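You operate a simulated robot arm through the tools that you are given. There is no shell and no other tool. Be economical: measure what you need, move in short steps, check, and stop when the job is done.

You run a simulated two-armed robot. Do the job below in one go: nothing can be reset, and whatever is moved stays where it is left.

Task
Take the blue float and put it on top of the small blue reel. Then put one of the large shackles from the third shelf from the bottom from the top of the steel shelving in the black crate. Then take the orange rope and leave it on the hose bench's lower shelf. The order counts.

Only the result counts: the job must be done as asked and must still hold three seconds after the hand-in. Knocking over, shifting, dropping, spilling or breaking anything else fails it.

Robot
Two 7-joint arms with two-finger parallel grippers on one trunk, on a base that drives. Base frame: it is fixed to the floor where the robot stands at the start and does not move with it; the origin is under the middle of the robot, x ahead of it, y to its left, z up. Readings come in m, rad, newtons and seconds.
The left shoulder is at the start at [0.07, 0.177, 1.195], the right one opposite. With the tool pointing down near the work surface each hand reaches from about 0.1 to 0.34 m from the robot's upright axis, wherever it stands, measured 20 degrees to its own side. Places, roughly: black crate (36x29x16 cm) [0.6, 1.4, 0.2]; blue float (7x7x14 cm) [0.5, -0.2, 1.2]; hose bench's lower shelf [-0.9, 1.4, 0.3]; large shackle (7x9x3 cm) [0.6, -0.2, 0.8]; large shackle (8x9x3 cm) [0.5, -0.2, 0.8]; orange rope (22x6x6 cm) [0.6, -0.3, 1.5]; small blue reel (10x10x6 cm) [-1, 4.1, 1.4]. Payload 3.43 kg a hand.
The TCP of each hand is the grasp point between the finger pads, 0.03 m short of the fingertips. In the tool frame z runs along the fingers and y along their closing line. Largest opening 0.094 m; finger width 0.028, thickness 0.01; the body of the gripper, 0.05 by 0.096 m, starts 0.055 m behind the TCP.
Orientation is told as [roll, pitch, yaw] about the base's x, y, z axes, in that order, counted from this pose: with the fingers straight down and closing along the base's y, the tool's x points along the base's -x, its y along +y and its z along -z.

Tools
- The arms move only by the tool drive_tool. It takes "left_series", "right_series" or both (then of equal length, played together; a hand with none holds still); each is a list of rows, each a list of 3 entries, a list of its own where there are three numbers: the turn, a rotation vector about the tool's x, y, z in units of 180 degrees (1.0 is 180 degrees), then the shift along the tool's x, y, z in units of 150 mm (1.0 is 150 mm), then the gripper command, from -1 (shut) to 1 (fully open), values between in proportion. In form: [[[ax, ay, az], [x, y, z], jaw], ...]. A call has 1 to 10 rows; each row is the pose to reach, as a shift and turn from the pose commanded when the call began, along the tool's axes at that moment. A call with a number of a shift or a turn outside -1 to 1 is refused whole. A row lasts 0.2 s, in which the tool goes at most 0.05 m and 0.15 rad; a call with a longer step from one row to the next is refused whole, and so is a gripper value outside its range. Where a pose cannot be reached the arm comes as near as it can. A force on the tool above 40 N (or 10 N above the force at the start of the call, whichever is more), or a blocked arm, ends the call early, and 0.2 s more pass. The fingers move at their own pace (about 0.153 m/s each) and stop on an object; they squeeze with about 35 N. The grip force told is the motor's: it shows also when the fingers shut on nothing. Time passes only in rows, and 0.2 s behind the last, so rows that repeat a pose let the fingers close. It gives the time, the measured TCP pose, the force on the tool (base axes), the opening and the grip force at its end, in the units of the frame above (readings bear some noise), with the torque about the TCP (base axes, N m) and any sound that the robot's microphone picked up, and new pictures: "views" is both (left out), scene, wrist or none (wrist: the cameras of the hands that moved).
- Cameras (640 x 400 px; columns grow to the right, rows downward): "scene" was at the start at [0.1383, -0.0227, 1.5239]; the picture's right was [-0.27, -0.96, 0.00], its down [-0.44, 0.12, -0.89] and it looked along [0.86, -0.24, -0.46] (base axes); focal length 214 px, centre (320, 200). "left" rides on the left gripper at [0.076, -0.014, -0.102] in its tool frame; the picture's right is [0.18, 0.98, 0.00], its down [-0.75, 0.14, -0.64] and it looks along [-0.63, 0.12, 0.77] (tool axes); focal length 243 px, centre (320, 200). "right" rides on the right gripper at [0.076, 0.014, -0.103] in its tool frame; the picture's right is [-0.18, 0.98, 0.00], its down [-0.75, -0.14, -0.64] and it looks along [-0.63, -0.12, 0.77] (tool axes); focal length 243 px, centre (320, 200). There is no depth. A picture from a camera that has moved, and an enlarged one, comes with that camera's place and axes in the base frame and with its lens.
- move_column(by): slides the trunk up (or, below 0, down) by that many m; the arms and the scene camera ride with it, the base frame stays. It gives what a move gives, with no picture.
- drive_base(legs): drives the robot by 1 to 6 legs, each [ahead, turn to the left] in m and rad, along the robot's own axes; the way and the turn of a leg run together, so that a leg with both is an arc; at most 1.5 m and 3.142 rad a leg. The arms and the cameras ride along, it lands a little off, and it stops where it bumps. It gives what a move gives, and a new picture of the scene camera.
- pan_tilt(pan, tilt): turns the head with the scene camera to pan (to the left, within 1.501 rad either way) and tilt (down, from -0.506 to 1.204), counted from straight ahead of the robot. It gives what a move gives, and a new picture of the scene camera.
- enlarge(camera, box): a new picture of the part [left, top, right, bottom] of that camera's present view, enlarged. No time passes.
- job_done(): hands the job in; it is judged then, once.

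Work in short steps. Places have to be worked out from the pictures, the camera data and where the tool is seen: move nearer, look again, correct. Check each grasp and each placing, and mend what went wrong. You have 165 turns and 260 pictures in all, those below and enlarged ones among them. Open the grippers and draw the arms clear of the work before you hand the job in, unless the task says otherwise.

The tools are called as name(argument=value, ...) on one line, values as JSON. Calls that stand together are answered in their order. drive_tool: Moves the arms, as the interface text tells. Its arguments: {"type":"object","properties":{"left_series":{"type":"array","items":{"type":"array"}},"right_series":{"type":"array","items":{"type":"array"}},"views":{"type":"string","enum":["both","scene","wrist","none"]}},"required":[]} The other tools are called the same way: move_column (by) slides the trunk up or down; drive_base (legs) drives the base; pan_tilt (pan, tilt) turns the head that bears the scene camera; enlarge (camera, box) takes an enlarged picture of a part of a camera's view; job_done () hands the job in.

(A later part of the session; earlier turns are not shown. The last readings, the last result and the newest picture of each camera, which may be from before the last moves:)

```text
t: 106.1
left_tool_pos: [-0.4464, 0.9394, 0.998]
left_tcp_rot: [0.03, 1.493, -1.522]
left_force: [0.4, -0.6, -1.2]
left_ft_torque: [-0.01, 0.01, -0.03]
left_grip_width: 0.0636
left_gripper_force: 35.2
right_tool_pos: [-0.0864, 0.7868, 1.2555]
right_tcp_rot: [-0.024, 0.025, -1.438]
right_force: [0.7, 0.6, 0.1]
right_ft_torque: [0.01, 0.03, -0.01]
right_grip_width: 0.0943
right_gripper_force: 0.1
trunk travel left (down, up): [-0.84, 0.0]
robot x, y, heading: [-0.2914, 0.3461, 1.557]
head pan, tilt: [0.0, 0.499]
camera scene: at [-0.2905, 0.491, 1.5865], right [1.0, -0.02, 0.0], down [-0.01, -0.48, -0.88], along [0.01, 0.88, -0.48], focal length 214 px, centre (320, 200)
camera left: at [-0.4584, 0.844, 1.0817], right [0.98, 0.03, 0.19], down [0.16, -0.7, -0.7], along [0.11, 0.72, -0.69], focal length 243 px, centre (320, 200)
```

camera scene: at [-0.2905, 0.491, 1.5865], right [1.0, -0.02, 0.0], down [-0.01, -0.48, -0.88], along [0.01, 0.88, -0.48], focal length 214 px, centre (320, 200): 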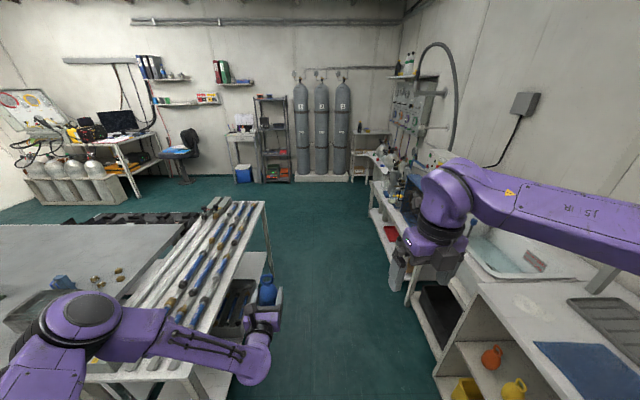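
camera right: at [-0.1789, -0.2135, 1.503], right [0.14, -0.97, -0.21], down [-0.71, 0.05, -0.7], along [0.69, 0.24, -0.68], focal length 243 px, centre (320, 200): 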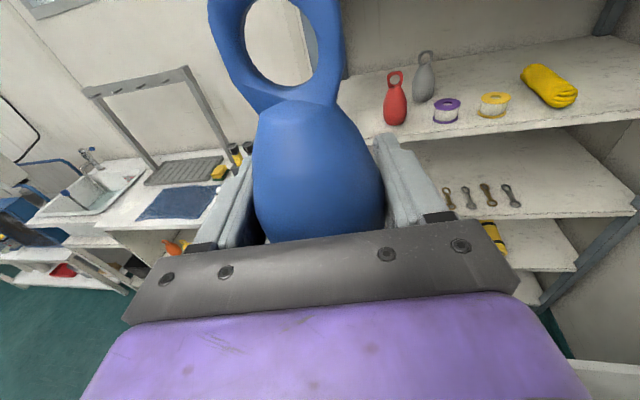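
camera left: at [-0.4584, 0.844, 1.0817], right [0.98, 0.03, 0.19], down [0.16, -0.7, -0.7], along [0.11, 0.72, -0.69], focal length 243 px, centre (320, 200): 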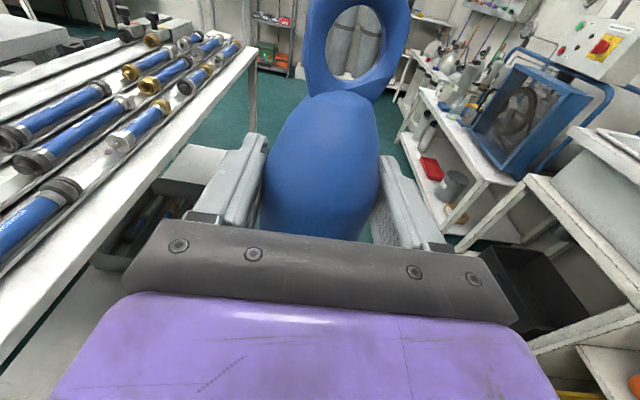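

Float upright in hand. Raise the hand in stages to carrying/placing height.

drive_tool(left_series=[[[0, 0, 0], [0.25, 0, 0], -1], [[0, 0, 0], [0.5, 0, 0], -1], [[0, 0, 0], [0.75, 0, 0], -1], [[0, 0, 0], [1.0, 0, 0], -1]], views="none")

drive_tool(left_series=[[[0, 0, 0], [0.25, 0, 0], -1], [[0, 0, 0], [0.5, 0, 0], -1], [[0, 0, 0], [0.75, 0, 0], -1], [[0, 0, 0], [1.0, 0, 0], -1]], views="none")

drive_tool(left_series=[[[0, 0, 0], [0.25, 0, 0], -1], [[0, 0, 0], [0.5, 0, 0], -1], [[0, 0, 0], [0.75, 0, 0], -1], [[0, 0, 0], [1.0, 0, 0], -1]], views="none")

drive_tool(left_series=[[[0, 0, 0], [0.25, 0, 0], -1], [[0, 0, 0], [0.5, 0, 0], -1], [[0, 0, 0], [0.6, 0, 0], -1]], views="both")

```text
t: 107.1
left_tool_pos: [-0.4465, 0.9513, 1.147]
left_tcp_rot: [0.02, 1.492, -1.526]
left_force: [0.4, -0.2, -0.5]
left_ft_torque: [-0.01, 0.04, 0.02]
left_grip_width: 0.0636
left_gripper_force: 35.4
right_tool_pos: [-0.0879, 0.7843, 1.2557]
right_tcp_rot: [-0.022, 0.028, -1.439]
right_force: [0.2, 0.6, 0.3]
right_ft_torque: [-0.02, -0.01, 0.06]
right_grip_width: 0.0941
right_gripper_force: 0.0
trunk travel left (down, up): [-0.84, 0.0]
robot x, y, heading: [-0.2943, 0.3451, 1.557]
head pan, tilt: [0.0, 0.499]
```

```text
t: 108.1
left_tool_pos: [-0.4491, 0.9621, 1.2986]
left_tcp_rot: [0.022, 1.492, -1.529]
left_force: [0.1, 1.0, -1.2]
left_ft_torque: [-0.02, -0.02, 0.01]
left_grip_width: 0.0634
left_gripper_force: 34.6
right_tool_pos: [-0.087, 0.7845, 1.2575]
right_tcp_rot: [-0.023, 0.025, -1.438]
right_force: [0.0, 0.5, -0.2]
right_ft_torque: [0.01, -0.03, 0.0]
right_grip_width: 0.094
right_gripper_force: 0.0
trunk travel left (down, up): [-0.84, 0.0]
robot x, y, heading: [-0.2924, 0.3475, 1.554]
head pan, tilt: [0.0, 0.499]
```

```text
t: 109.1
left_tool_pos: [-0.4482, 0.9756, 1.448]
left_tcp_rot: [0.016, 1.491, -1.534]
left_force: [-0.8, -0.4, -0.8]
left_ft_torque: [-0.02, 0.0, 0.03]
left_grip_width: 0.0635
left_gripper_force: 35.4
right_tool_pos: [-0.0856, 0.7844, 1.2583]
right_tcp_rot: [-0.024, 0.024, -1.438]
right_force: [-0.4, -1.4, -0.3]
right_ft_torque: [0.02, -0.01, -0.02]
right_grip_width: 0.0938
right_gripper_force: 0.1
trunk travel left (down, up): [-0.84, 0.0]
robot x, y, heading: [-0.2926, 0.3458, 1.556]
head pan, tilt: [0.0, 0.499]
```

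```text
t: 109.9
left_tool_pos: [-0.4498, 0.9802, 1.5383]
left_tcp_rot: [0.016, 1.492, -1.537]
left_force: [0.4, -0.8, -1.2]
left_ft_torque: [0.01, 0.01, 0.0]
left_grip_width: 0.0633
left_gripper_force: 35.3
right_tool_pos: [-0.0876, 0.7854, 1.2571]
right_tcp_rot: [-0.023, 0.024, -1.438]
right_force: [-0.8, 0.1, 1.0]
right_ft_torque: [0.0, 0.02, -0.03]
right_grip_width: 0.0941
right_gripper_force: 0.1
trunk travel left (down, up): [-0.84, 0.0]
robot x, y, heading: [-0.2894, 0.3481, 1.554]
head pan, tilt: [0.0, 0.499]
camera scene: at [-0.2908, 0.4906, 1.5865], right [1.0, -0.02, 0.0], down [-0.01, -0.48, -0.88], along [0.01, 0.88, -0.48], focal length 214 px, centre (320, 200)
camera left: at [-0.4613, 0.885, 1.6218], right [0.98, 0.03, 0.18], down [0.16, -0.7, -0.7], along [0.1, 0.72, -0.69], focal length 243 px, centre (320, 200)
```

scene: 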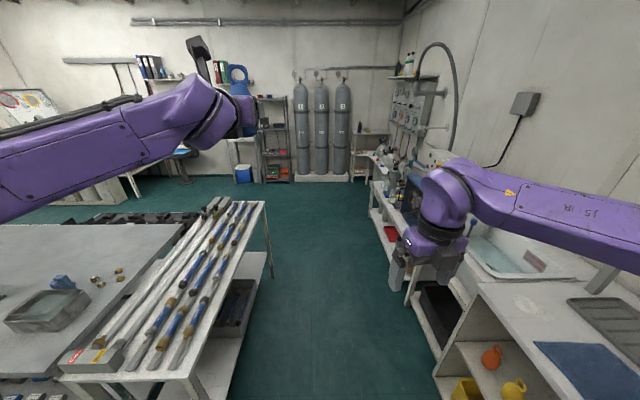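
left: 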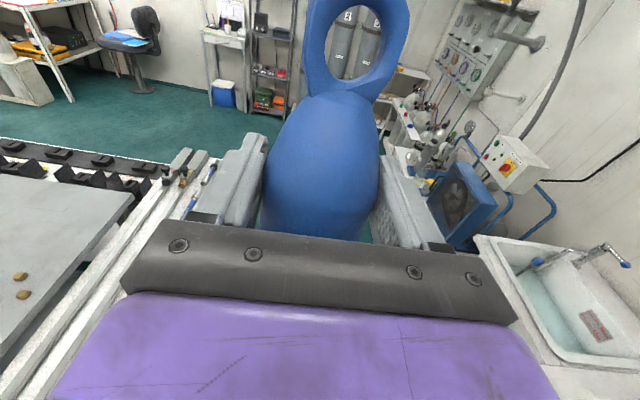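

All good. I tuck the right hand back a little, then drive up the aisle.

drive_tool(right_series=[[[0, 0, 0], [-0.2, 0, 0.2], 1], [[0, 0, 0], [-0.4, 0, 0.4], 1], [[0, 0, 0], [-0.6, 0, 0.6], 1], [[0, 0, 0], [-0.8, 0, 0.8], 1]], views="none")

drive_base(legs=[[0.75, 0], [0.75, 0]])

```text
t: 110.9
left_tool_pos: [-0.4483, 0.9788, 1.5384]
left_tcp_rot: [0.012, 1.491, -1.539]
left_force: [0.4, 0.5, -1.1]
left_ft_torque: [0.01, 0.0, 0.04]
left_grip_width: 0.0636
left_gripper_force: 35.0
right_tool_pos: [-0.0722, 0.6668, 1.1317]
right_tcp_rot: [-0.021, 0.025, -1.438]
right_force: [-0.2, -0.4, -0.3]
right_ft_torque: [0.04, 0.01, -0.02]
right_grip_width: 0.094
right_gripper_force: 0.1
trunk travel left (down, up): [-0.84, 0.0]
robot x, y, heading: [-0.2935, 0.3497, 1.551]
head pan, tilt: [0.0, 0.499]
```

```text
t: 118.7
left_tool_pos: [-0.4762, 2.4858, 1.5389]
left_tcp_rot: [0.024, 1.493, -1.491]
left_force: [-0.2, -0.4, -1.5]
left_ft_torque: [-0.03, -0.02, 0.01]
left_grip_width: 0.0633
left_gripper_force: 35.4
right_tool_pos: [-0.0879, 2.1873, 1.1314]
right_tcp_rot: [-0.022, 0.024, -1.402]
right_force: [0.3, 0.2, 1.0]
right_ft_torque: [-0.01, -0.02, 0.0]
right_grip_width: 0.0939
right_gripper_force: 0.0
trunk travel left (down, up): [-0.84, 0.0]
robot x, y, heading: [-0.2952, 1.8581, 1.592]
head pan, tilt: [0.0, 0.499]
camera scene: at [-0.2984, 2.0015, 1.5867], right [1.0, 0.02, 0.0], down [0.01, -0.48, -0.88], along [-0.02, 0.88, -0.48], focal length 214 px, centre (320, 200)
```

scene: 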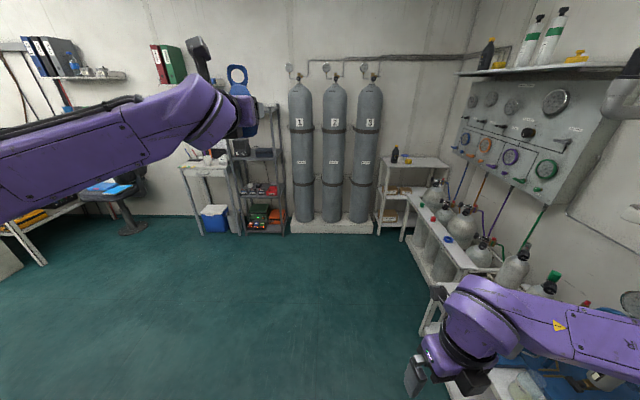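

Float still held. Diagonal leg toward the rack.

drive_base(legs=[[0, 0.22], [0, 0.21], [0.6, 0], [0.6, 0], [0, -0.225], [0, -0.225]])

```text
t: 128.3
left_tool_pos: [-0.9968, 3.5812, 1.5372]
left_tcp_rot: [0.018, 1.493, -1.515]
left_force: [-0.2, 0.1, -0.9]
left_ft_torque: [0.03, 0.01, 0.03]
left_grip_width: 0.0633
left_gripper_force: 35.2
right_tool_pos: [-0.6171, 3.2756, 1.1321]
right_tcp_rot: [-0.023, 0.024, -1.419]
right_force: [0.2, 0.8, 0.0]
right_ft_torque: [0.01, 0.02, -0.01]
right_grip_width: 0.0941
right_gripper_force: 0.1
trunk travel left (down, up): [-0.84, 0.0]
robot x, y, heading: [-0.8293, 2.951, 1.577]
head pan, tilt: [0.0, 0.499]
camera scene: at [-0.8289, 3.0943, 1.5865], right [1.0, 0.0, 0.0], down [0.0, -0.48, -0.88], along [0.0, 0.88, -0.48], focal length 214 px, centre (320, 200)
```

scene: 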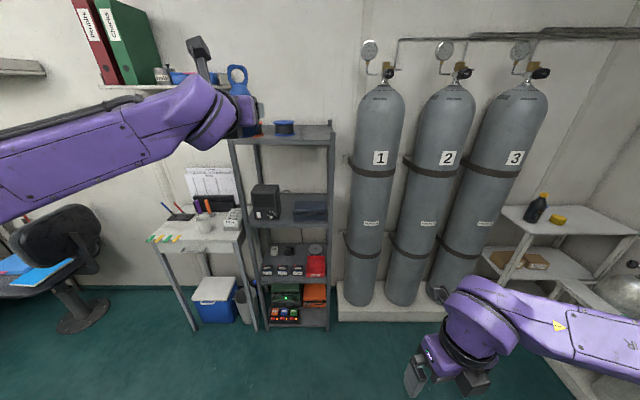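

The reel is visible just right of the hand. I zoom for geometry, and check the wrist camera.

enlarge(camera="scene", box=[220, 100, 348, 180])

enlarge(camera="left", box=[0, 0, 640, 400])

```text
5.00 times, centred on (284, 140) of scene
camera zoom: at [-0.8289, 3.0943, 1.5865], right [1.0, 0.0, 0.0], down [0.0, -0.48, -0.88], along [0.0, 0.88, -0.48], focal length 1072 px, centre (500, 500)
```

zoom: 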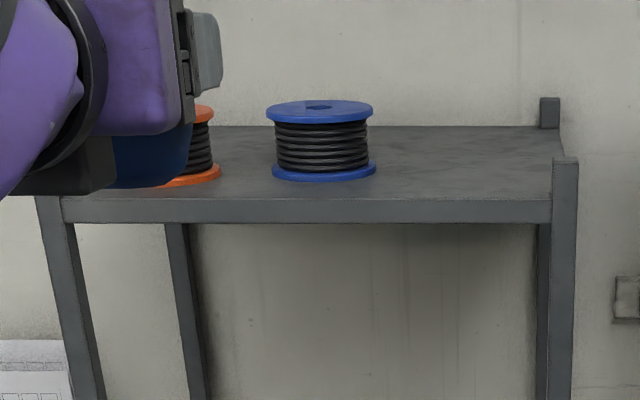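

```text
1.00 times, centred on (320, 200) of left
camera zoom: at [-1.0064, 3.4856, 1.6215], right [0.98, 0.05, 0.18], down [0.17, -0.69, -0.7], along [0.09, 0.72, -0.69], focal length 243 px, centre (320, 200)
```

zoom: 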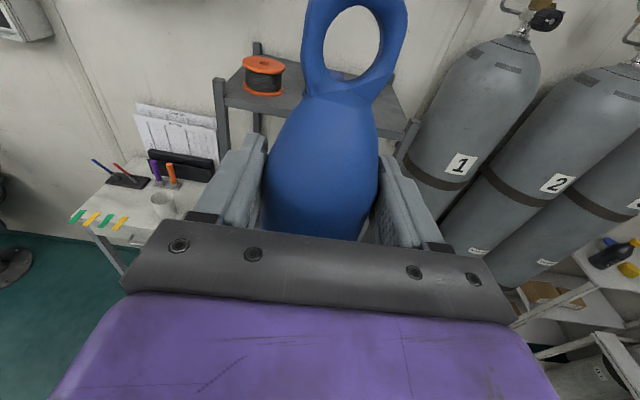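

Reel estimated at (-0.998, 4.145), top z ≈ 1.427; float bottom is ≈0.057 below the TCP, so now ~5 cm above reel height. I approach by 0.4 m and re-check.

drive_base(legs=[[0.2, 0], [0.2, 0]])

enlarge(camera="scene", box=[160, 100, 320, 200])

enlarge(camera="left", box=[0, 0, 640, 400])

```text
t: 131.1
left_tool_pos: [-0.9927, 3.9793, 1.5407]
left_tcp_rot: [0.019, 1.496, -1.515]
left_force: [-0.6, -1.7, -1.0]
left_ft_torque: [-0.01, 0.0, 0.01]
left_grip_width: 0.0633
left_gripper_force: 34.8
right_tool_pos: [-0.6148, 3.674, 1.1324]
right_tcp_rot: [-0.021, 0.027, -1.424]
right_force: [-0.5, -0.8, 0.0]
right_ft_torque: [0.01, 0.01, -0.01]
right_grip_width: 0.0938
right_gripper_force: 0.1
trunk travel left (down, up): [-0.84, 0.0]
robot x, y, heading: [-0.8282, 3.3549, 1.569]
head pan, tilt: [0.0, 0.499]
camera scene: at [-0.8279, 3.4916, 1.5871], right [1.0, 0.0, 0.0], down [0.0, -0.48, -0.88], along [0.0, 0.88, -0.48], focal length 214 px, centre (320, 200)
```

scene: 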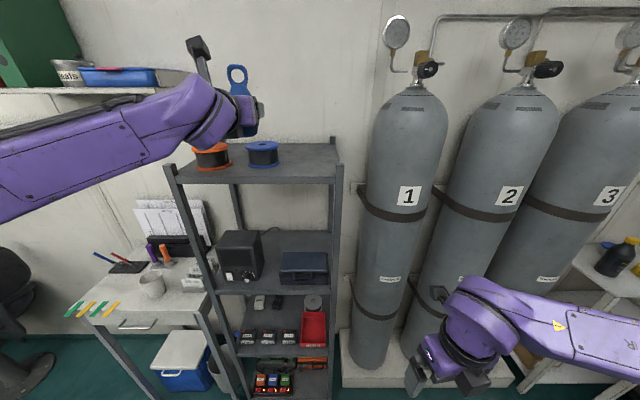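

```text
4.00 times, centred on (240, 150) of scene
camera zoom: at [-0.8279, 3.4916, 1.5871], right [1.0, 0.0, 0.0], down [0.0, -0.48, -0.88], along [0.0, 0.88, -0.48], focal length 858 px, centre (640, 400)
```

zoom: 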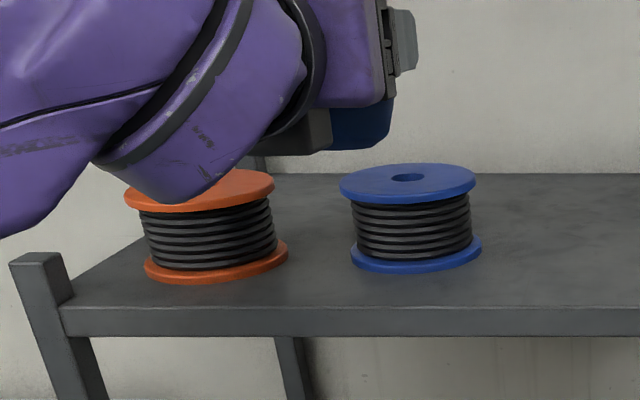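

```text
1.00 times, centred on (320, 200) of left
camera zoom: at [-1.0036, 3.8832, 1.6236], right [0.98, 0.05, 0.19], down [0.17, -0.69, -0.7], along [0.1, 0.72, -0.69], focal length 243 px, centre (320, 200)
```

zoom: 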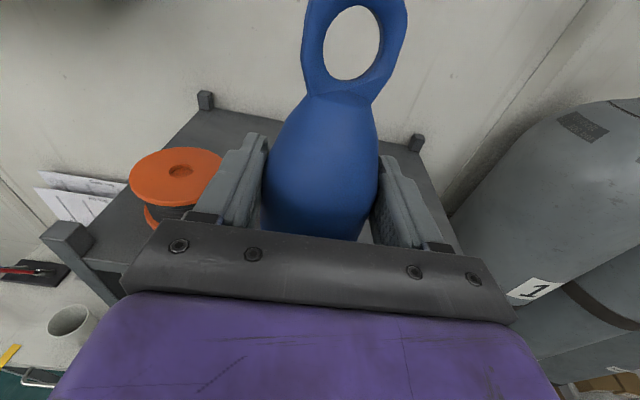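

Refined: reel (-0.998, 4.13), top 1.427. I correct the 4° pitch shortfall, shift 5 mm left, and drive forward 0.15 m.

drive_tool(left_series=[[[0, 0.012, 0], [0, -0.02, 0], -1], [[0, 0.024, 0], [0, -0.035, 0], -1], [[0, 0.024, 0], [0, -0.035, 0], -1]], views="none")

drive_base(legs=[[0.15, 0]])

enlarge(camera="scene", box=[140, 80, 300, 180])

enlarge(camera="left", box=[0, 0, 640, 400])

```text
t: 131.9
left_tool_pos: [-0.9978, 3.9846, 1.5367]
left_tcp_rot: [0.297, 1.567, -1.242]
left_force: [0.2, -0.3, -0.8]
left_ft_torque: [0.0, 0.0, 0.0]
left_grip_width: 0.0633
left_gripper_force: 34.4
right_tool_pos: [-0.613, 3.6782, 1.1316]
right_tcp_rot: [-0.023, 0.022, -1.425]
right_force: [0.2, -0.1, 0.6]
right_ft_torque: [-0.01, 0.02, 0.0]
right_grip_width: 0.0942
right_gripper_force: 0.1
trunk travel left (down, up): [-0.84, 0.0]
robot x, y, heading: [-0.8276, 3.3547, 1.561]
head pan, tilt: [0.0, 0.499]
```

```text
t: 133.3
left_tool_pos: [-0.9977, 4.1273, 1.5397]
left_tcp_rot: [1.42, 1.569, -0.117]
left_force: [0.3, 1.2, -1.7]
left_ft_torque: [0.01, 0.02, 0.01]
left_grip_width: 0.0635
left_gripper_force: 34.7
right_tool_pos: [-0.6138, 3.8223, 1.1325]
right_tcp_rot: [-0.022, 0.026, -1.425]
right_force: [-0.2, 0.8, 0.6]
right_ft_torque: [0.06, 0.03, 0.0]
right_grip_width: 0.0942
right_gripper_force: 0.1
trunk travel left (down, up): [-0.84, 0.0]
robot x, y, heading: [-0.8261, 3.4994, 1.562]
head pan, tilt: [0.0, 0.499]
camera scene: at [-0.8272, 3.6406, 1.5869], right [1.0, 0.0, 0.0], down [0.0, -0.48, -0.88], along [0.0, 0.88, -0.48], focal length 214 px, centre (320, 200)
```

scene: 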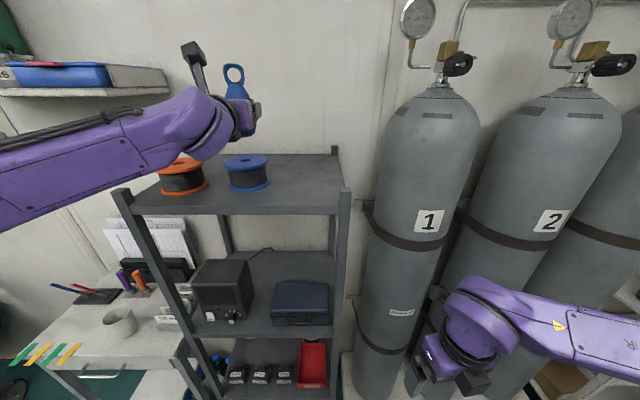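

```text
4.00 times, centred on (220, 130) of scene
camera zoom: at [-0.8272, 3.6406, 1.5869], right [1.0, 0.0, 0.0], down [0.0, -0.48, -0.88], along [0.0, 0.88, -0.48], focal length 858 px, centre (720, 480)
```

zoom: 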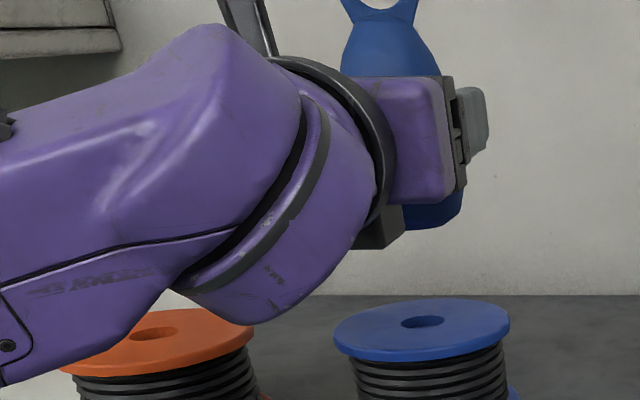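

```text
1.00 times, centred on (320, 200) of left
camera zoom: at [-1.0072, 4.0258, 1.6159], right [0.98, 0.03, 0.19], down [0.16, -0.64, -0.75], along [0.1, 0.77, -0.63], focal length 243 px, centre (320, 200)
```

zoom: 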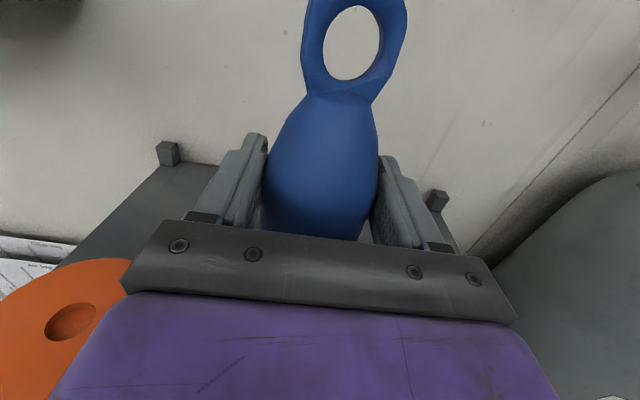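

The float is over the reel (offset under 1 cm), upright, bottom ~5 cm above it. I lower 4.2 cm by column and check.

move_column(by=-0.042)

enlarge(camera="scene", box=[160, 80, 320, 180])

```text
t: 134.2
left_tool_pos: [-0.9959, 4.1311, 1.4956]
left_tcp_rot: [0.493, 1.568, -1.047]
left_force: [1.0, 0.1, -1.3]
left_ft_torque: [-0.05, 0.04, 0.0]
left_grip_width: 0.0633
left_gripper_force: 34.7
right_tool_pos: [-0.6134, 3.8247, 1.089]
right_tcp_rot: [-0.023, 0.024, -1.426]
right_force: [-0.2, 0.1, 0.0]
right_ft_torque: [0.02, 0.0, 0.0]
right_grip_width: 0.0942
right_gripper_force: 0.1
trunk travel left (down, up): [-0.798, 0.042]
robot x, y, heading: [-0.8263, 3.5014, 1.564]
head pan, tilt: [0.0, 0.499]
```

```text
4.00 times, centred on (240, 130) of scene
camera zoom: at [-0.8272, 3.6444, 1.5445], right [1.0, 0.0, 0.0], down [0.0, -0.48, -0.88], along [0.0, 0.88, -0.48], focal length 858 px, centre (640, 480)
```

zoom: 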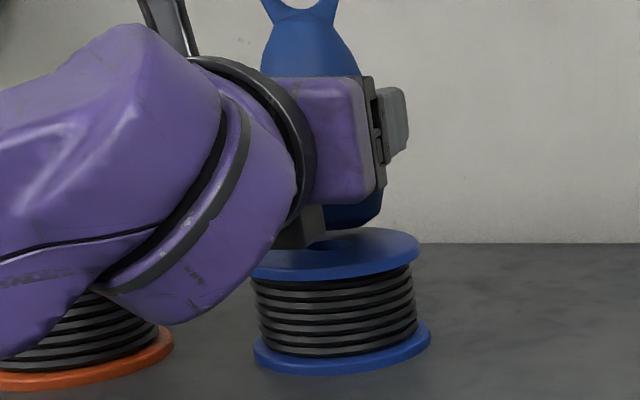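

About 1.2–1.5 cm remains. Lowering slowly with the arm by 1.0 cm.

drive_tool(left_series=[[[0, 0, 0], [-0.03, 0, 0], -1], [[0, 0, 0], [-0.066, 0, 0], -1], [[0, 0, 0], [-0.066, 0, 0], -1]], views="none")

enlarge(camera="scene", box=[192, 110, 288, 170])

```text
t: 134.9
left_tool_pos: [-0.9961, 4.1298, 1.4912]
left_tcp_rot: [2.73, 1.565, 1.191]
left_force: [-1.2, 6.6, 19.4]
left_ft_torque: [0.75, -0.13, 0.08]
left_grip_width: 0.0634
left_gripper_force: 35.3
right_tool_pos: [-0.6118, 3.8228, 1.0895]
right_tcp_rot: [-0.023, 0.027, -1.425]
right_force: [-0.1, -0.3, 0.6]
right_ft_torque: [-0.01, -0.01, -0.02]
right_grip_width: 0.0941
right_gripper_force: 0.1
trunk travel left (down, up): [-0.798, 0.042]
robot x, y, heading: [-0.8284, 3.5024, 1.56]
head pan, tilt: [0.0, 0.499]
```

```text
6.67 times, centred on (240, 140) of scene
camera zoom: at [-0.8262, 3.6424, 1.545], right [1.0, 0.0, 0.0], down [0.0, -0.48, -0.88], along [0.0, 0.88, -0.48], focal length 1430 px, centre (853, 600)
```

zoom: 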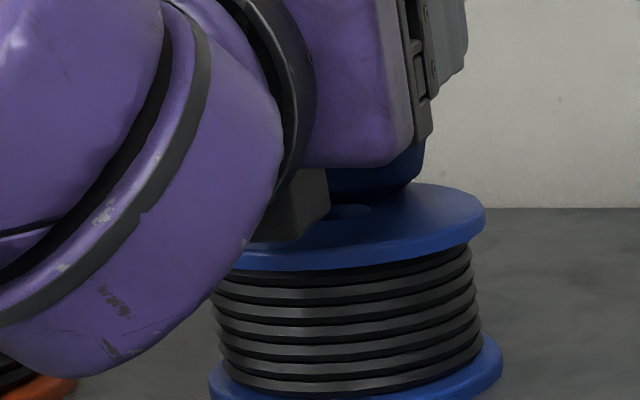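

Contact (19 N up), but the reel's hole shows in front of the float's base: the float sits ~3–4 cm too far back. I lift, restore the earlier pitch, and pull back 3.5 cm.

drive_tool(left_series=[[[0, 0, 0], [0.08, 0, 0], -1], [[0, 0, 0], [0.16, 0, 0], -1], [[0, -0.012, 0], [0.16, 0, -0.12], -1], [[0, -0.024, 0], [0.16, 0, -0.23], -1], [[0, -0.024, 0], [0.16, 0, -0.23], -1]], views="none")

enlarge(camera="scene", box=[192, 110, 288, 170])

```text
t: 136.2
left_tool_pos: [-0.9958, 4.0982, 1.5086]
left_tcp_rot: [0.013, 1.493, -1.527]
left_force: [-0.3, 0.6, -1.9]
left_ft_torque: [0.01, 0.0, 0.01]
left_grip_width: 0.0635
left_gripper_force: 35.8
right_tool_pos: [-0.6129, 3.8252, 1.0912]
right_tcp_rot: [-0.022, 0.025, -1.425]
right_force: [0.9, 0.2, 0.3]
right_ft_torque: [0.0, -0.03, 0.03]
right_grip_width: 0.0942
right_gripper_force: 0.1
trunk travel left (down, up): [-0.798, 0.042]
robot x, y, heading: [-0.8258, 3.4999, 1.567]
head pan, tilt: [0.0, 0.499]
```

```text
6.67 times, centred on (240, 140) of scene
camera zoom: at [-0.8268, 3.6446, 1.5445], right [1.0, 0.0, 0.0], down [0.0, -0.48, -0.88], along [0.0, 0.88, -0.48], focal length 1430 px, centre (853, 600)
```

zoom: 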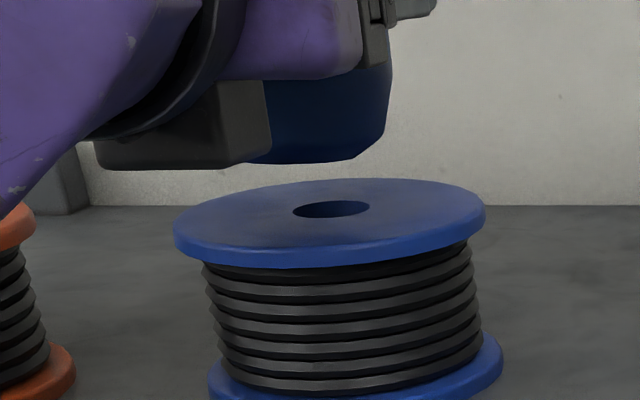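

Now the reel centre reads (-0.994, 4.106), top 1.435; the float base is nearly above the hole. Trim back 5 mm and lower ~1.7 cm to contact.

drive_tool(left_series=[[[0, 0, 0], [-0.04, 0, -0.03], -1], [[0, 0, 0], [-0.08, 0, -0.03], -1], [[0, 0, 0], [-0.105, 0, -0.03], -1], [[0, 0, 0], [-0.105, 0, -0.03], -1]], views="none")

enlarge(camera="scene", box=[192, 110, 288, 170])

```text
t: 137.2
left_tool_pos: [-0.995, 4.0892, 1.4943]
left_tcp_rot: [0.024, 1.494, -1.514]
left_force: [0.7, -0.1, -1.6]
left_ft_torque: [-0.01, 0.05, -0.02]
left_grip_width: 0.0634
left_gripper_force: 34.7
right_tool_pos: [-0.6121, 3.8239, 1.0893]
right_tcp_rot: [-0.023, 0.024, -1.425]
right_force: [-0.7, 0.5, -0.7]
right_ft_torque: [0.0, -0.01, 0.0]
right_grip_width: 0.0941
right_gripper_force: 0.1
trunk travel left (down, up): [-0.798, 0.042]
robot x, y, heading: [-0.8269, 3.5033, 1.563]
head pan, tilt: [0.0, 0.499]
```

```text
6.67 times, centred on (240, 140) of scene
camera zoom: at [-0.8272, 3.6436, 1.5446], right [1.0, 0.0, 0.0], down [0.0, -0.48, -0.88], along [0.0, 0.88, -0.48], focal length 1430 px, centre (853, 600)
```

zoom: 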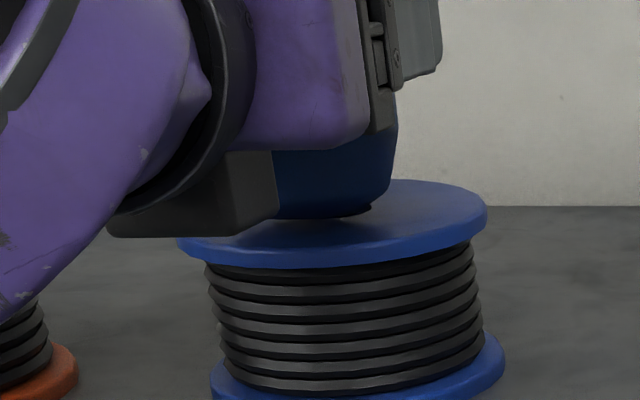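

Well centred now over the hole. Lower a few mm to contact.

drive_tool(left_series=[[[0, 0, 0], [-0.015, 0, 0], -1], [[0, 0, 0], [-0.03, 0, 0], -1], [[0, 0, 0], [-0.03, 0, 0], -1]], views="none")

```text
t: 137.9
left_tool_pos: [-0.9938, 4.0889, 1.4934]
left_tcp_rot: [0.022, 1.497, -1.516]
left_force: [-0.4, 5.5, 13.8]
left_ft_torque: [0.57, 0.02, 0.02]
left_grip_width: 0.0636
left_gripper_force: 35.5
right_tool_pos: [-0.613, 3.8232, 1.0902]
right_tcp_rot: [-0.025, 0.024, -1.426]
right_force: [-0.3, 0.9, -0.3]
right_ft_torque: [0.04, 0.01, 0.0]
right_grip_width: 0.0941
right_gripper_force: 0.0
trunk travel left (down, up): [-0.798, 0.042]
robot x, y, heading: [-0.8264, 3.5017, 1.568]
head pan, tilt: [0.0, 0.499]
```

Contact is on the float's far base edge (torque shows ~2 cm forward), so it leans slightly toward me. I pitch the hand down ~4° while easing up 1 mm.

drive_tool(left_series=[[[0, -0.012, 0], [0.012, 0, 0], -1], [[0, -0.024, 0], [0.012, 0, 0], -1], [[0, -0.024, 0], [0.012, 0, 0], -1]], views="none")

enlarge(camera="scene", box=[192, 110, 288, 170])

```text
t: 138.8
left_tool_pos: [-0.9948, 4.0899, 1.4935]
left_tcp_rot: [0.009, 1.42, -1.531]
left_force: [-0.4, 4.6, 17.8]
left_ft_torque: [0.61, 0.01, 0.0]
left_grip_width: 0.0638
left_gripper_force: 35.1
right_tool_pos: [-0.6126, 3.8238, 1.0891]
right_tcp_rot: [-0.023, 0.025, -1.427]
right_force: [-0.5, 0.0, -0.3]
right_ft_torque: [-0.02, -0.03, -0.04]
right_grip_width: 0.0942
right_gripper_force: 0.1
trunk travel left (down, up): [-0.798, 0.042]
robot x, y, heading: [-0.8277, 3.5001, 1.568]
head pan, tilt: [0.0, 0.499]
```

```text
6.67 times, centred on (240, 140) of scene
camera zoom: at [-0.8264, 3.6429, 1.5448], right [1.0, 0.0, 0.0], down [0.0, -0.48, -0.88], along [0.0, 0.88, -0.48], focal length 1430 px, centre (853, 600)
```

zoom: 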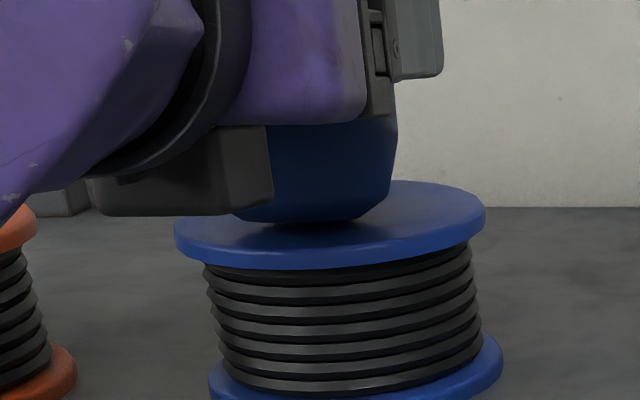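

Still far-edge contact. Pitch another ~6°.

drive_tool(left_series=[[[0, -0.012, 0], [0.01, 0, 0], -1], [[0, -0.024, 0], [0.015, 0, 0], -1], [[0, -0.036, 0], [0.02, 0, 0], -1], [[0, -0.036, 0], [0.02, 0, 0], -1]], views="none")

enlarge(camera="scene", box=[192, 110, 288, 170])

enlarge(camera="left", box=[0, 0, 640, 400])

```text
t: 139.8
left_tool_pos: [-0.994, 4.0906, 1.4955]
left_tcp_rot: [0.003, 1.303, -1.535]
left_force: [-0.5, 2.2, 7.3]
left_ft_torque: [0.19, -0.07, -0.02]
left_grip_width: 0.0636
left_gripper_force: 35.2
right_tool_pos: [-0.6126, 3.8227, 1.0897]
right_tcp_rot: [-0.023, 0.024, -1.426]
right_force: [-0.1, -0.2, 0.1]
right_ft_torque: [0.0, -0.03, 0.01]
right_grip_width: 0.0943
right_gripper_force: 0.1
trunk travel left (down, up): [-0.798, 0.042]
robot x, y, heading: [-0.8289, 3.5008, 1.567]
head pan, tilt: [0.0, 0.499]
```

```text
6.67 times, centred on (240, 140) of scene
camera zoom: at [-0.8264, 3.6433, 1.5445], right [1.0, 0.0, 0.0], down [0.0, -0.48, -0.88], along [0.0, 0.88, -0.48], focal length 1430 px, centre (853, 600)
```

zoom: 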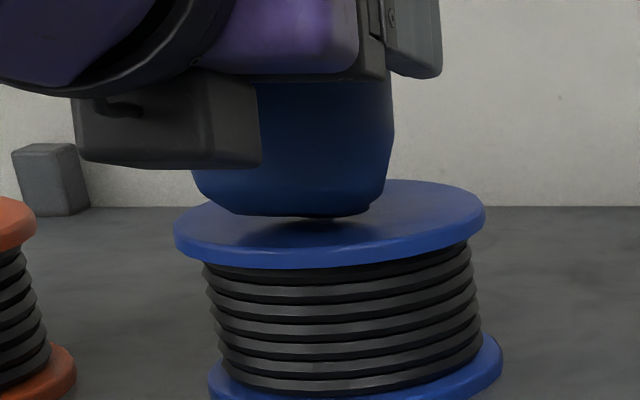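

```text
1.00 times, centred on (320, 200) of left
camera zoom: at [-1.0061, 4.0122, 1.5958], right [0.98, 0.08, 0.18], down [0.17, -0.81, -0.56], along [0.1, 0.58, -0.81], focal length 243 px, centre (320, 200)
```

zoom: 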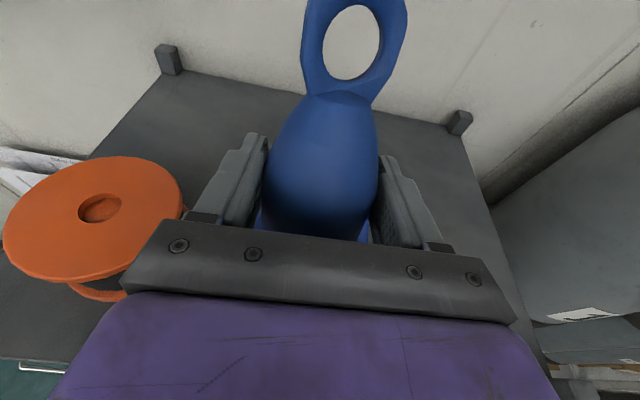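

Contact is moving toward the centre. A bit more pitch to sit it flat.

drive_tool(left_series=[[[0, -0.015, 0], [0, 0, 0], -1], [[0, -0.025, 0], [0, 0, 0], -1], [[0, -0.025, 0], [0, 0, 0], -1]], views="none")

enlarge(camera="scene", box=[192, 110, 288, 170])

```text
t: 140.6
left_tool_pos: [-0.9949, 4.0902, 1.4959]
left_tcp_rot: [0.003, 1.225, -1.532]
left_force: [-0.6, 2.4, 6.1]
left_ft_torque: [0.17, 0.02, 0.04]
left_grip_width: 0.0634
left_gripper_force: 34.5
right_tool_pos: [-0.6126, 3.8232, 1.09]
right_tcp_rot: [-0.023, 0.024, -1.425]
right_force: [-1.3, 0.1, -0.2]
right_ft_torque: [0.01, -0.01, -0.03]
right_grip_width: 0.094
right_gripper_force: 0.0
trunk travel left (down, up): [-0.798, 0.042]
robot x, y, heading: [-0.8293, 3.4984, 1.564]
head pan, tilt: [0.0, 0.499]
```

```text
6.67 times, centred on (240, 140) of scene
camera zoom: at [-0.8268, 3.6434, 1.5446], right [1.0, 0.0, 0.0], down [0.0, -0.48, -0.88], along [0.0, 0.88, -0.48], focal length 1430 px, centre (853, 600)
```

zoom: 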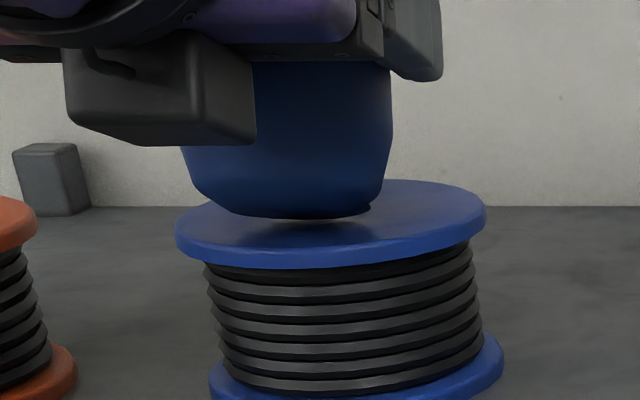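

Let me see the whole float's attitude.

enlarge(camera="scene", box=[160, 40, 320, 140])

```text
4.00 times, centred on (240, 90) of scene
camera zoom: at [-0.8268, 3.6434, 1.5446], right [1.0, 0.0, 0.0], down [0.0, -0.48, -0.88], along [0.0, 0.88, -0.48], focal length 858 px, centre (640, 640)
```

zoom: 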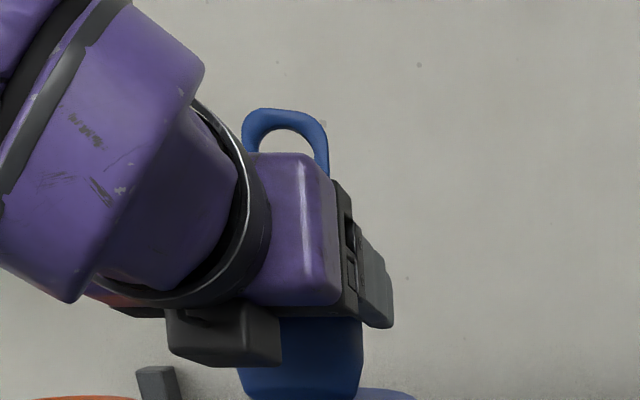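

The force levers fit a model: the float is upright when the hand is level, and I pitched the wrong way (far edge = leaning away). I lift 1 cm and pitch back up to level.

drive_tool(left_series=[[[0, 0, 0], [0.07, 0, -0.03], -1], [[0, 0.04, 0], [0.07, 0, -0.03], -1], [[0, 0.08, 0], [0.07, 0, -0.03], -1], [[0, 0.107, 0], [0.07, 0, -0.03], -1], [[0, 0.107, 0], [0.07, 0, -0.03], -1]], views="none")

enlarge(camera="scene", box=[192, 110, 288, 170])

```text
t: 141.8
left_tool_pos: [-0.9973, 4.0906, 1.5062]
left_tcp_rot: [0.218, 1.563, -1.321]
left_force: [0.2, 0.2, -0.3]
left_ft_torque: [0.01, 0.0, 0.04]
left_grip_width: 0.0632
left_gripper_force: 35.1
right_tool_pos: [-0.613, 3.8231, 1.0902]
right_tcp_rot: [-0.024, 0.025, -1.426]
right_force: [-0.4, -0.6, 0.4]
right_ft_torque: [0.03, -0.02, 0.01]
right_grip_width: 0.0941
right_gripper_force: 0.1
trunk travel left (down, up): [-0.798, 0.042]
robot x, y, heading: [-0.83, 3.5015, 1.564]
head pan, tilt: [0.0, 0.499]
```

```text
6.67 times, centred on (240, 140) of scene
camera zoom: at [-0.8271, 3.6436, 1.5446], right [1.0, 0.0, 0.0], down [0.0, -0.48, -0.88], along [0.0, 0.88, -0.48], focal length 1430 px, centre (853, 600)
```

zoom: 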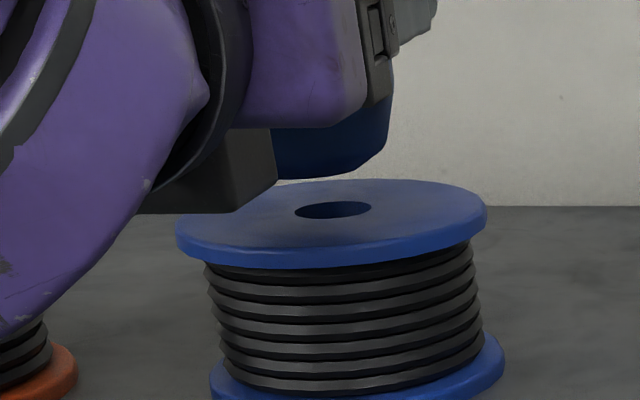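

Level again; base ~1.5 cm above the reel. Lower to z≈1.492 with 6 mm forward.

drive_tool(left_series=[[[0, 0, 0], [-0.035, 0, 0.04], -1], [[0, 0, 0], [-0.07, 0, 0.04], -1], [[0, 0, 0], [-0.095, 0, 0.04], -1], [[0, 0, 0], [-0.095, 0, 0.04], -1]], views="none")

enlarge(camera="scene", box=[192, 110, 288, 170])

```text
t: 142.8
left_tool_pos: [-0.9956, 4.0963, 1.4917]
left_tcp_rot: [0.179, 1.562, -1.362]
left_force: [-0.1, 0.1, -1.1]
left_ft_torque: [0.01, 0.02, -0.01]
left_grip_width: 0.0633
left_gripper_force: 35.1
right_tool_pos: [-0.6138, 3.8237, 1.0894]
right_tcp_rot: [-0.022, 0.025, -1.427]
right_force: [0.3, -0.7, -0.3]
right_ft_torque: [-0.03, 0.01, -0.05]
right_grip_width: 0.0941
right_gripper_force: 0.0
trunk travel left (down, up): [-0.798, 0.042]
robot x, y, heading: [-0.828, 3.5013, 1.563]
head pan, tilt: [0.0, 0.499]
```

```text
6.67 times, centred on (240, 140) of scene
camera zoom: at [-0.827, 3.644, 1.5445], right [1.0, 0.0, 0.0], down [0.0, -0.48, -0.88], along [0.0, 0.88, -0.48], focal length 1430 px, centre (853, 600)
```

zoom: 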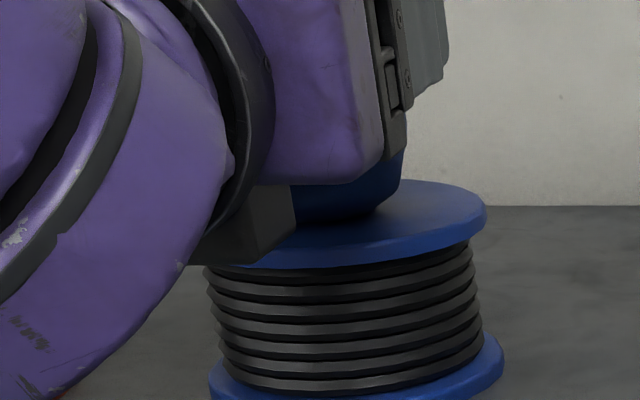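

No contact yet; lower 2 mm more.

drive_tool(left_series=[[[0, 0, 0], [-0.01, 0, 0], -1], [[0, 0, 0], [-0.02, 0, 0], -1], [[0, 0, 0], [-0.02, 0, 0], -1]], views="none")

```text
t: 143.6
left_tool_pos: [-0.9957, 4.0954, 1.4914]
left_tcp_rot: [0.349, 1.565, -1.19]
left_force: [-0.4, 4.6, 10.5]
left_ft_torque: [0.47, 0.04, 0.05]
left_grip_width: 0.0632
left_gripper_force: 35.0
right_tool_pos: [-0.6123, 3.8238, 1.0902]
right_tcp_rot: [-0.022, 0.024, -1.426]
right_force: [0.4, -0.6, 0.4]
right_ft_torque: [0.02, 0.01, -0.01]
right_grip_width: 0.0942
right_gripper_force: 0.1
trunk travel left (down, up): [-0.798, 0.042]
robot x, y, heading: [-0.8338, 3.4963, 1.561]
head pan, tilt: [0.0, 0.499]
```

Still far-edge contact (lever 2 cm), so a small lean away remains. Pitch up ~5° and re-read.

drive_tool(left_series=[[[0, 0.013, 0], [0.005, 0, 0], -1], [[0, 0.026, 0], [0.01, 0, 0], -1], [[0, 0.026, 0], [0.01, 0, 0], -1]], views="none")

```text
t: 144.3
left_tool_pos: [-0.9953, 4.0953, 1.4911]
left_tcp_rot: [3.122, 1.497, 1.583]
left_force: [0.7, -1.8, 4.2]
left_ft_torque: [-0.2, -0.04, 0.01]
left_grip_width: 0.0633
left_gripper_force: 35.1
right_tool_pos: [-0.6133, 3.8225, 1.0899]
right_tcp_rot: [-0.022, 0.026, -1.424]
right_force: [0.3, 0.6, -0.2]
right_ft_torque: [-0.03, 0.0, -0.03]
right_grip_width: 0.094
right_gripper_force: 0.1
trunk travel left (down, up): [-0.798, 0.042]
robot x, y, heading: [-0.8269, 3.4992, 1.563]
head pan, tilt: [0.0, 0.499]
```

Now near-edge contact – flat lies in between. Go back half-way and open the fingers gently.

drive_tool(left_series=[[[0, -0.012, 0], [0, 0, 0], -1], [[0, -0.012, 0], [0, 0, 0], 0.4], [[0, -0.012, 0], [0, 0, 0], 0.6], [[0, -0.012, 0], [0, 0, 0], 0.95], [[0, -0.012, 0], [0, 0, 0], 1]], views="both")

```text
t: 145.6
left_tool_pos: [-0.9948, 4.0958, 1.491]
left_tcp_rot: [3.098, 1.535, 1.561]
left_force: [-0.9, 0.0, -0.8]
left_ft_torque: [0.01, 0.02, -0.01]
left_grip_width: 0.094
left_gripper_force: 0.0
right_tool_pos: [-0.6129, 3.8229, 1.0894]
right_tcp_rot: [-0.024, 0.024, -1.425]
right_force: [-0.5, 0.8, 0.0]
right_ft_torque: [0.02, -0.01, 0.0]
right_grip_width: 0.094
right_gripper_force: 0.1
trunk travel left (down, up): [-0.798, 0.042]
robot x, y, heading: [-0.8245, 3.5008, 1.566]
head pan, tilt: [0.0, 0.499]
camera scene: at [-0.8272, 3.6435, 1.5446], right [1.0, 0.0, 0.0], down [0.0, -0.48, -0.88], along [0.0, 0.88, -0.48], focal length 214 px, centre (320, 200)
camera left: at [-1.0058, 3.9912, 1.5636], right [0.98, 0.02, 0.19], down [0.16, -0.61, -0.78], along [0.09, 0.79, -0.6], focal length 243 px, centre (320, 200)
```

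scene: 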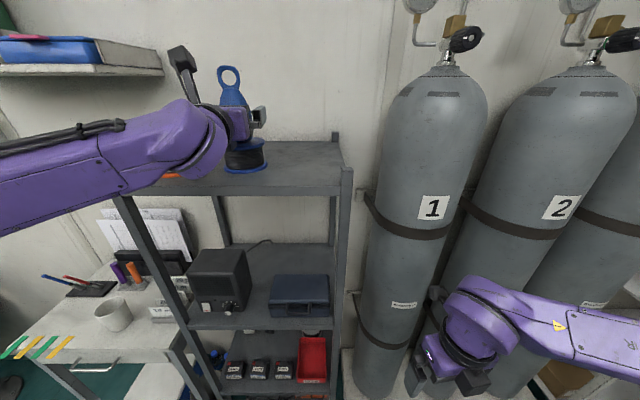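
left: 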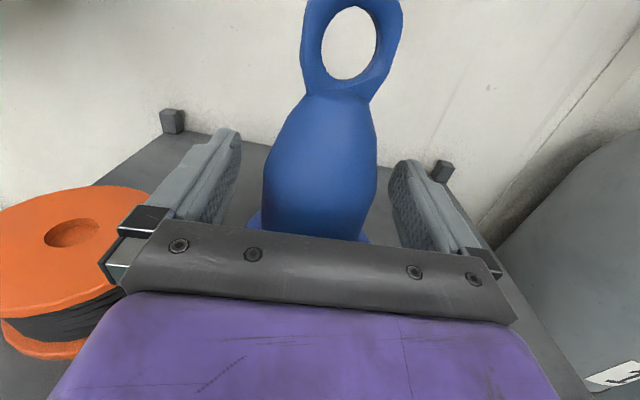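

Released, and the float stands on the reel. Withdraw the hand straight back.

drive_tool(left_series=[[[0, 0, 0], [0, 0, -0.15], 1], [[0, 0, 0], [0, 0, -0.35], 1], [[0, 0, 0], [0, 0, -0.6], 1], [[0, 0, 0], [0, 0, -0.85], 1], [[0, 0, 0], [0, 0, -0.85], 1]], views="none")

drive_base(legs=[[-0.45, 0]])

enlarge(camera="scene", box=[220, 80, 348, 160])

```text
t: 146.8
left_tool_pos: [-0.992, 3.9682, 1.4868]
left_tcp_rot: [3.093, 1.536, 1.553]
left_force: [0.2, 0.9, 0.6]
left_ft_torque: [0.02, -0.01, -0.01]
left_grip_width: 0.0939
left_gripper_force: 0.2
right_tool_pos: [-0.6125, 3.8257, 1.0892]
right_tcp_rot: [-0.024, 0.024, -1.427]
right_force: [-0.4, 0.0, 0.2]
right_ft_torque: [-0.03, 0.0, 0.0]
right_grip_width: 0.0942
right_gripper_force: 0.1
trunk travel left (down, up): [-0.798, 0.042]
robot x, y, heading: [-0.8249, 3.499, 1.569]
head pan, tilt: [0.0, 0.499]
```

```text
t: 149.5
left_tool_pos: [-0.9923, 3.5213, 1.4852]
left_tcp_rot: [3.096, 1.536, 1.549]
left_force: [0.7, -0.3, 0.1]
left_ft_torque: [-0.02, 0.03, -0.01]
left_grip_width: 0.0939
left_gripper_force: 0.2
right_tool_pos: [-0.6134, 3.3741, 1.0893]
right_tcp_rot: [-0.024, 0.024, -1.432]
right_force: [0.2, 0.0, -0.5]
right_ft_torque: [-0.03, -0.01, 0.0]
right_grip_width: 0.094
right_gripper_force: 0.0
trunk travel left (down, up): [-0.798, 0.042]
robot x, y, heading: [-0.8315, 3.0494, 1.56]
head pan, tilt: [0.0, 0.499]
camera scene: at [-0.8296, 3.1952, 1.5444], right [1.0, -0.01, 0.0], down [-0.01, -0.48, -0.88], along [0.01, 0.88, -0.48], focal length 214 px, centre (320, 200)
```

scene: 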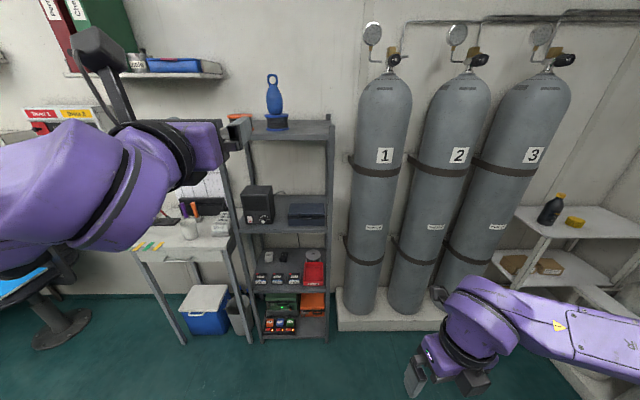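

```text
5.00 times, centred on (284, 120) of scene
camera zoom: at [-0.8296, 3.1952, 1.5444], right [1.0, -0.01, 0.0], down [-0.01, -0.48, -0.88], along [0.01, 0.88, -0.48], focal length 1072 px, centre (500, 600)
```

zoom: 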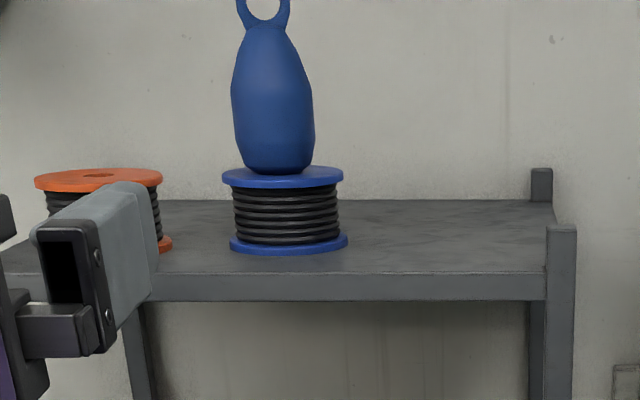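

Float stands centred on the reel – part one done. Now fold the left arm back to a compact hand-down pose before driving back.

drive_tool(left_series=[[[0, -0.047, 0], [-0.09, -0.05, 0], 1], [[0, -0.094, 0], [-0.18, -0.1, 0], 1], [[0, -0.141, 0], [-0.27, -0.15, 0], 1], [[0, -0.188, 0], [-0.36, -0.2, 0], 1], [[0, -0.235, 0], [-0.45, -0.25, 0], 1], [[0, -0.282, 0], [-0.54, -0.3, 0], 1], [[0, -0.329, 0], [-0.63, -0.35, 0], 1], [[0, -0.376, 0], [-0.72, -0.4, 0], 1], [[0, -0.423, 0], [-0.81, -0.45, 0], 1], [[0, -0.47, 0], [-0.9, -0.5, 0], 1]], views="none")

drive_tool(left_series=[[[0, 0, 0], [-0.1, -0.05, 0.25], 1], [[0, 0, 0], [-0.2, -0.1, 0.5], 1], [[0, 0, 0], [-0.3, -0.15, 0.75], 1], [[0, 0, 0], [-0.4, -0.2, 1.0], 1]], views="none")

```text
t: 151.7
left_tool_pos: [-1.0688, 3.5218, 1.3512]
left_tcp_rot: [0.002, 0.128, -1.547]
left_force: [-0.3, 0.3, 0.5]
left_ft_torque: [-0.01, 0.01, 0.01]
left_grip_width: 0.0943
left_gripper_force: 0.1
right_tool_pos: [-0.6137, 3.3741, 1.0886]
right_tcp_rot: [-0.023, 0.024, -1.432]
right_force: [0.3, -0.2, 0.2]
right_ft_torque: [-0.02, -0.01, -0.01]
right_grip_width: 0.0939
right_gripper_force: 0.1
trunk travel left (down, up): [-0.798, 0.042]
robot x, y, heading: [-0.8304, 3.0507, 1.559]
head pan, tilt: [0.0, 0.499]
```

```text
t: 152.7
left_tool_pos: [-1.0974, 3.4809, 1.1966]
left_tcp_rot: [0.005, 0.131, -1.544]
left_force: [-0.8, -0.1, 1.0]
left_ft_torque: [0.0, -0.03, -0.01]
left_grip_width: 0.0937
left_gripper_force: 0.1
right_tool_pos: [-0.6155, 3.3728, 1.09]
right_tcp_rot: [-0.021, 0.023, -1.431]
right_force: [-0.1, 0.3, 0.1]
right_ft_torque: [-0.01, 0.01, -0.01]
right_grip_width: 0.0941
right_gripper_force: 0.0
trunk travel left (down, up): [-0.798, 0.042]
robot x, y, heading: [-0.8297, 3.0491, 1.562]
head pan, tilt: [0.0, 0.499]
```

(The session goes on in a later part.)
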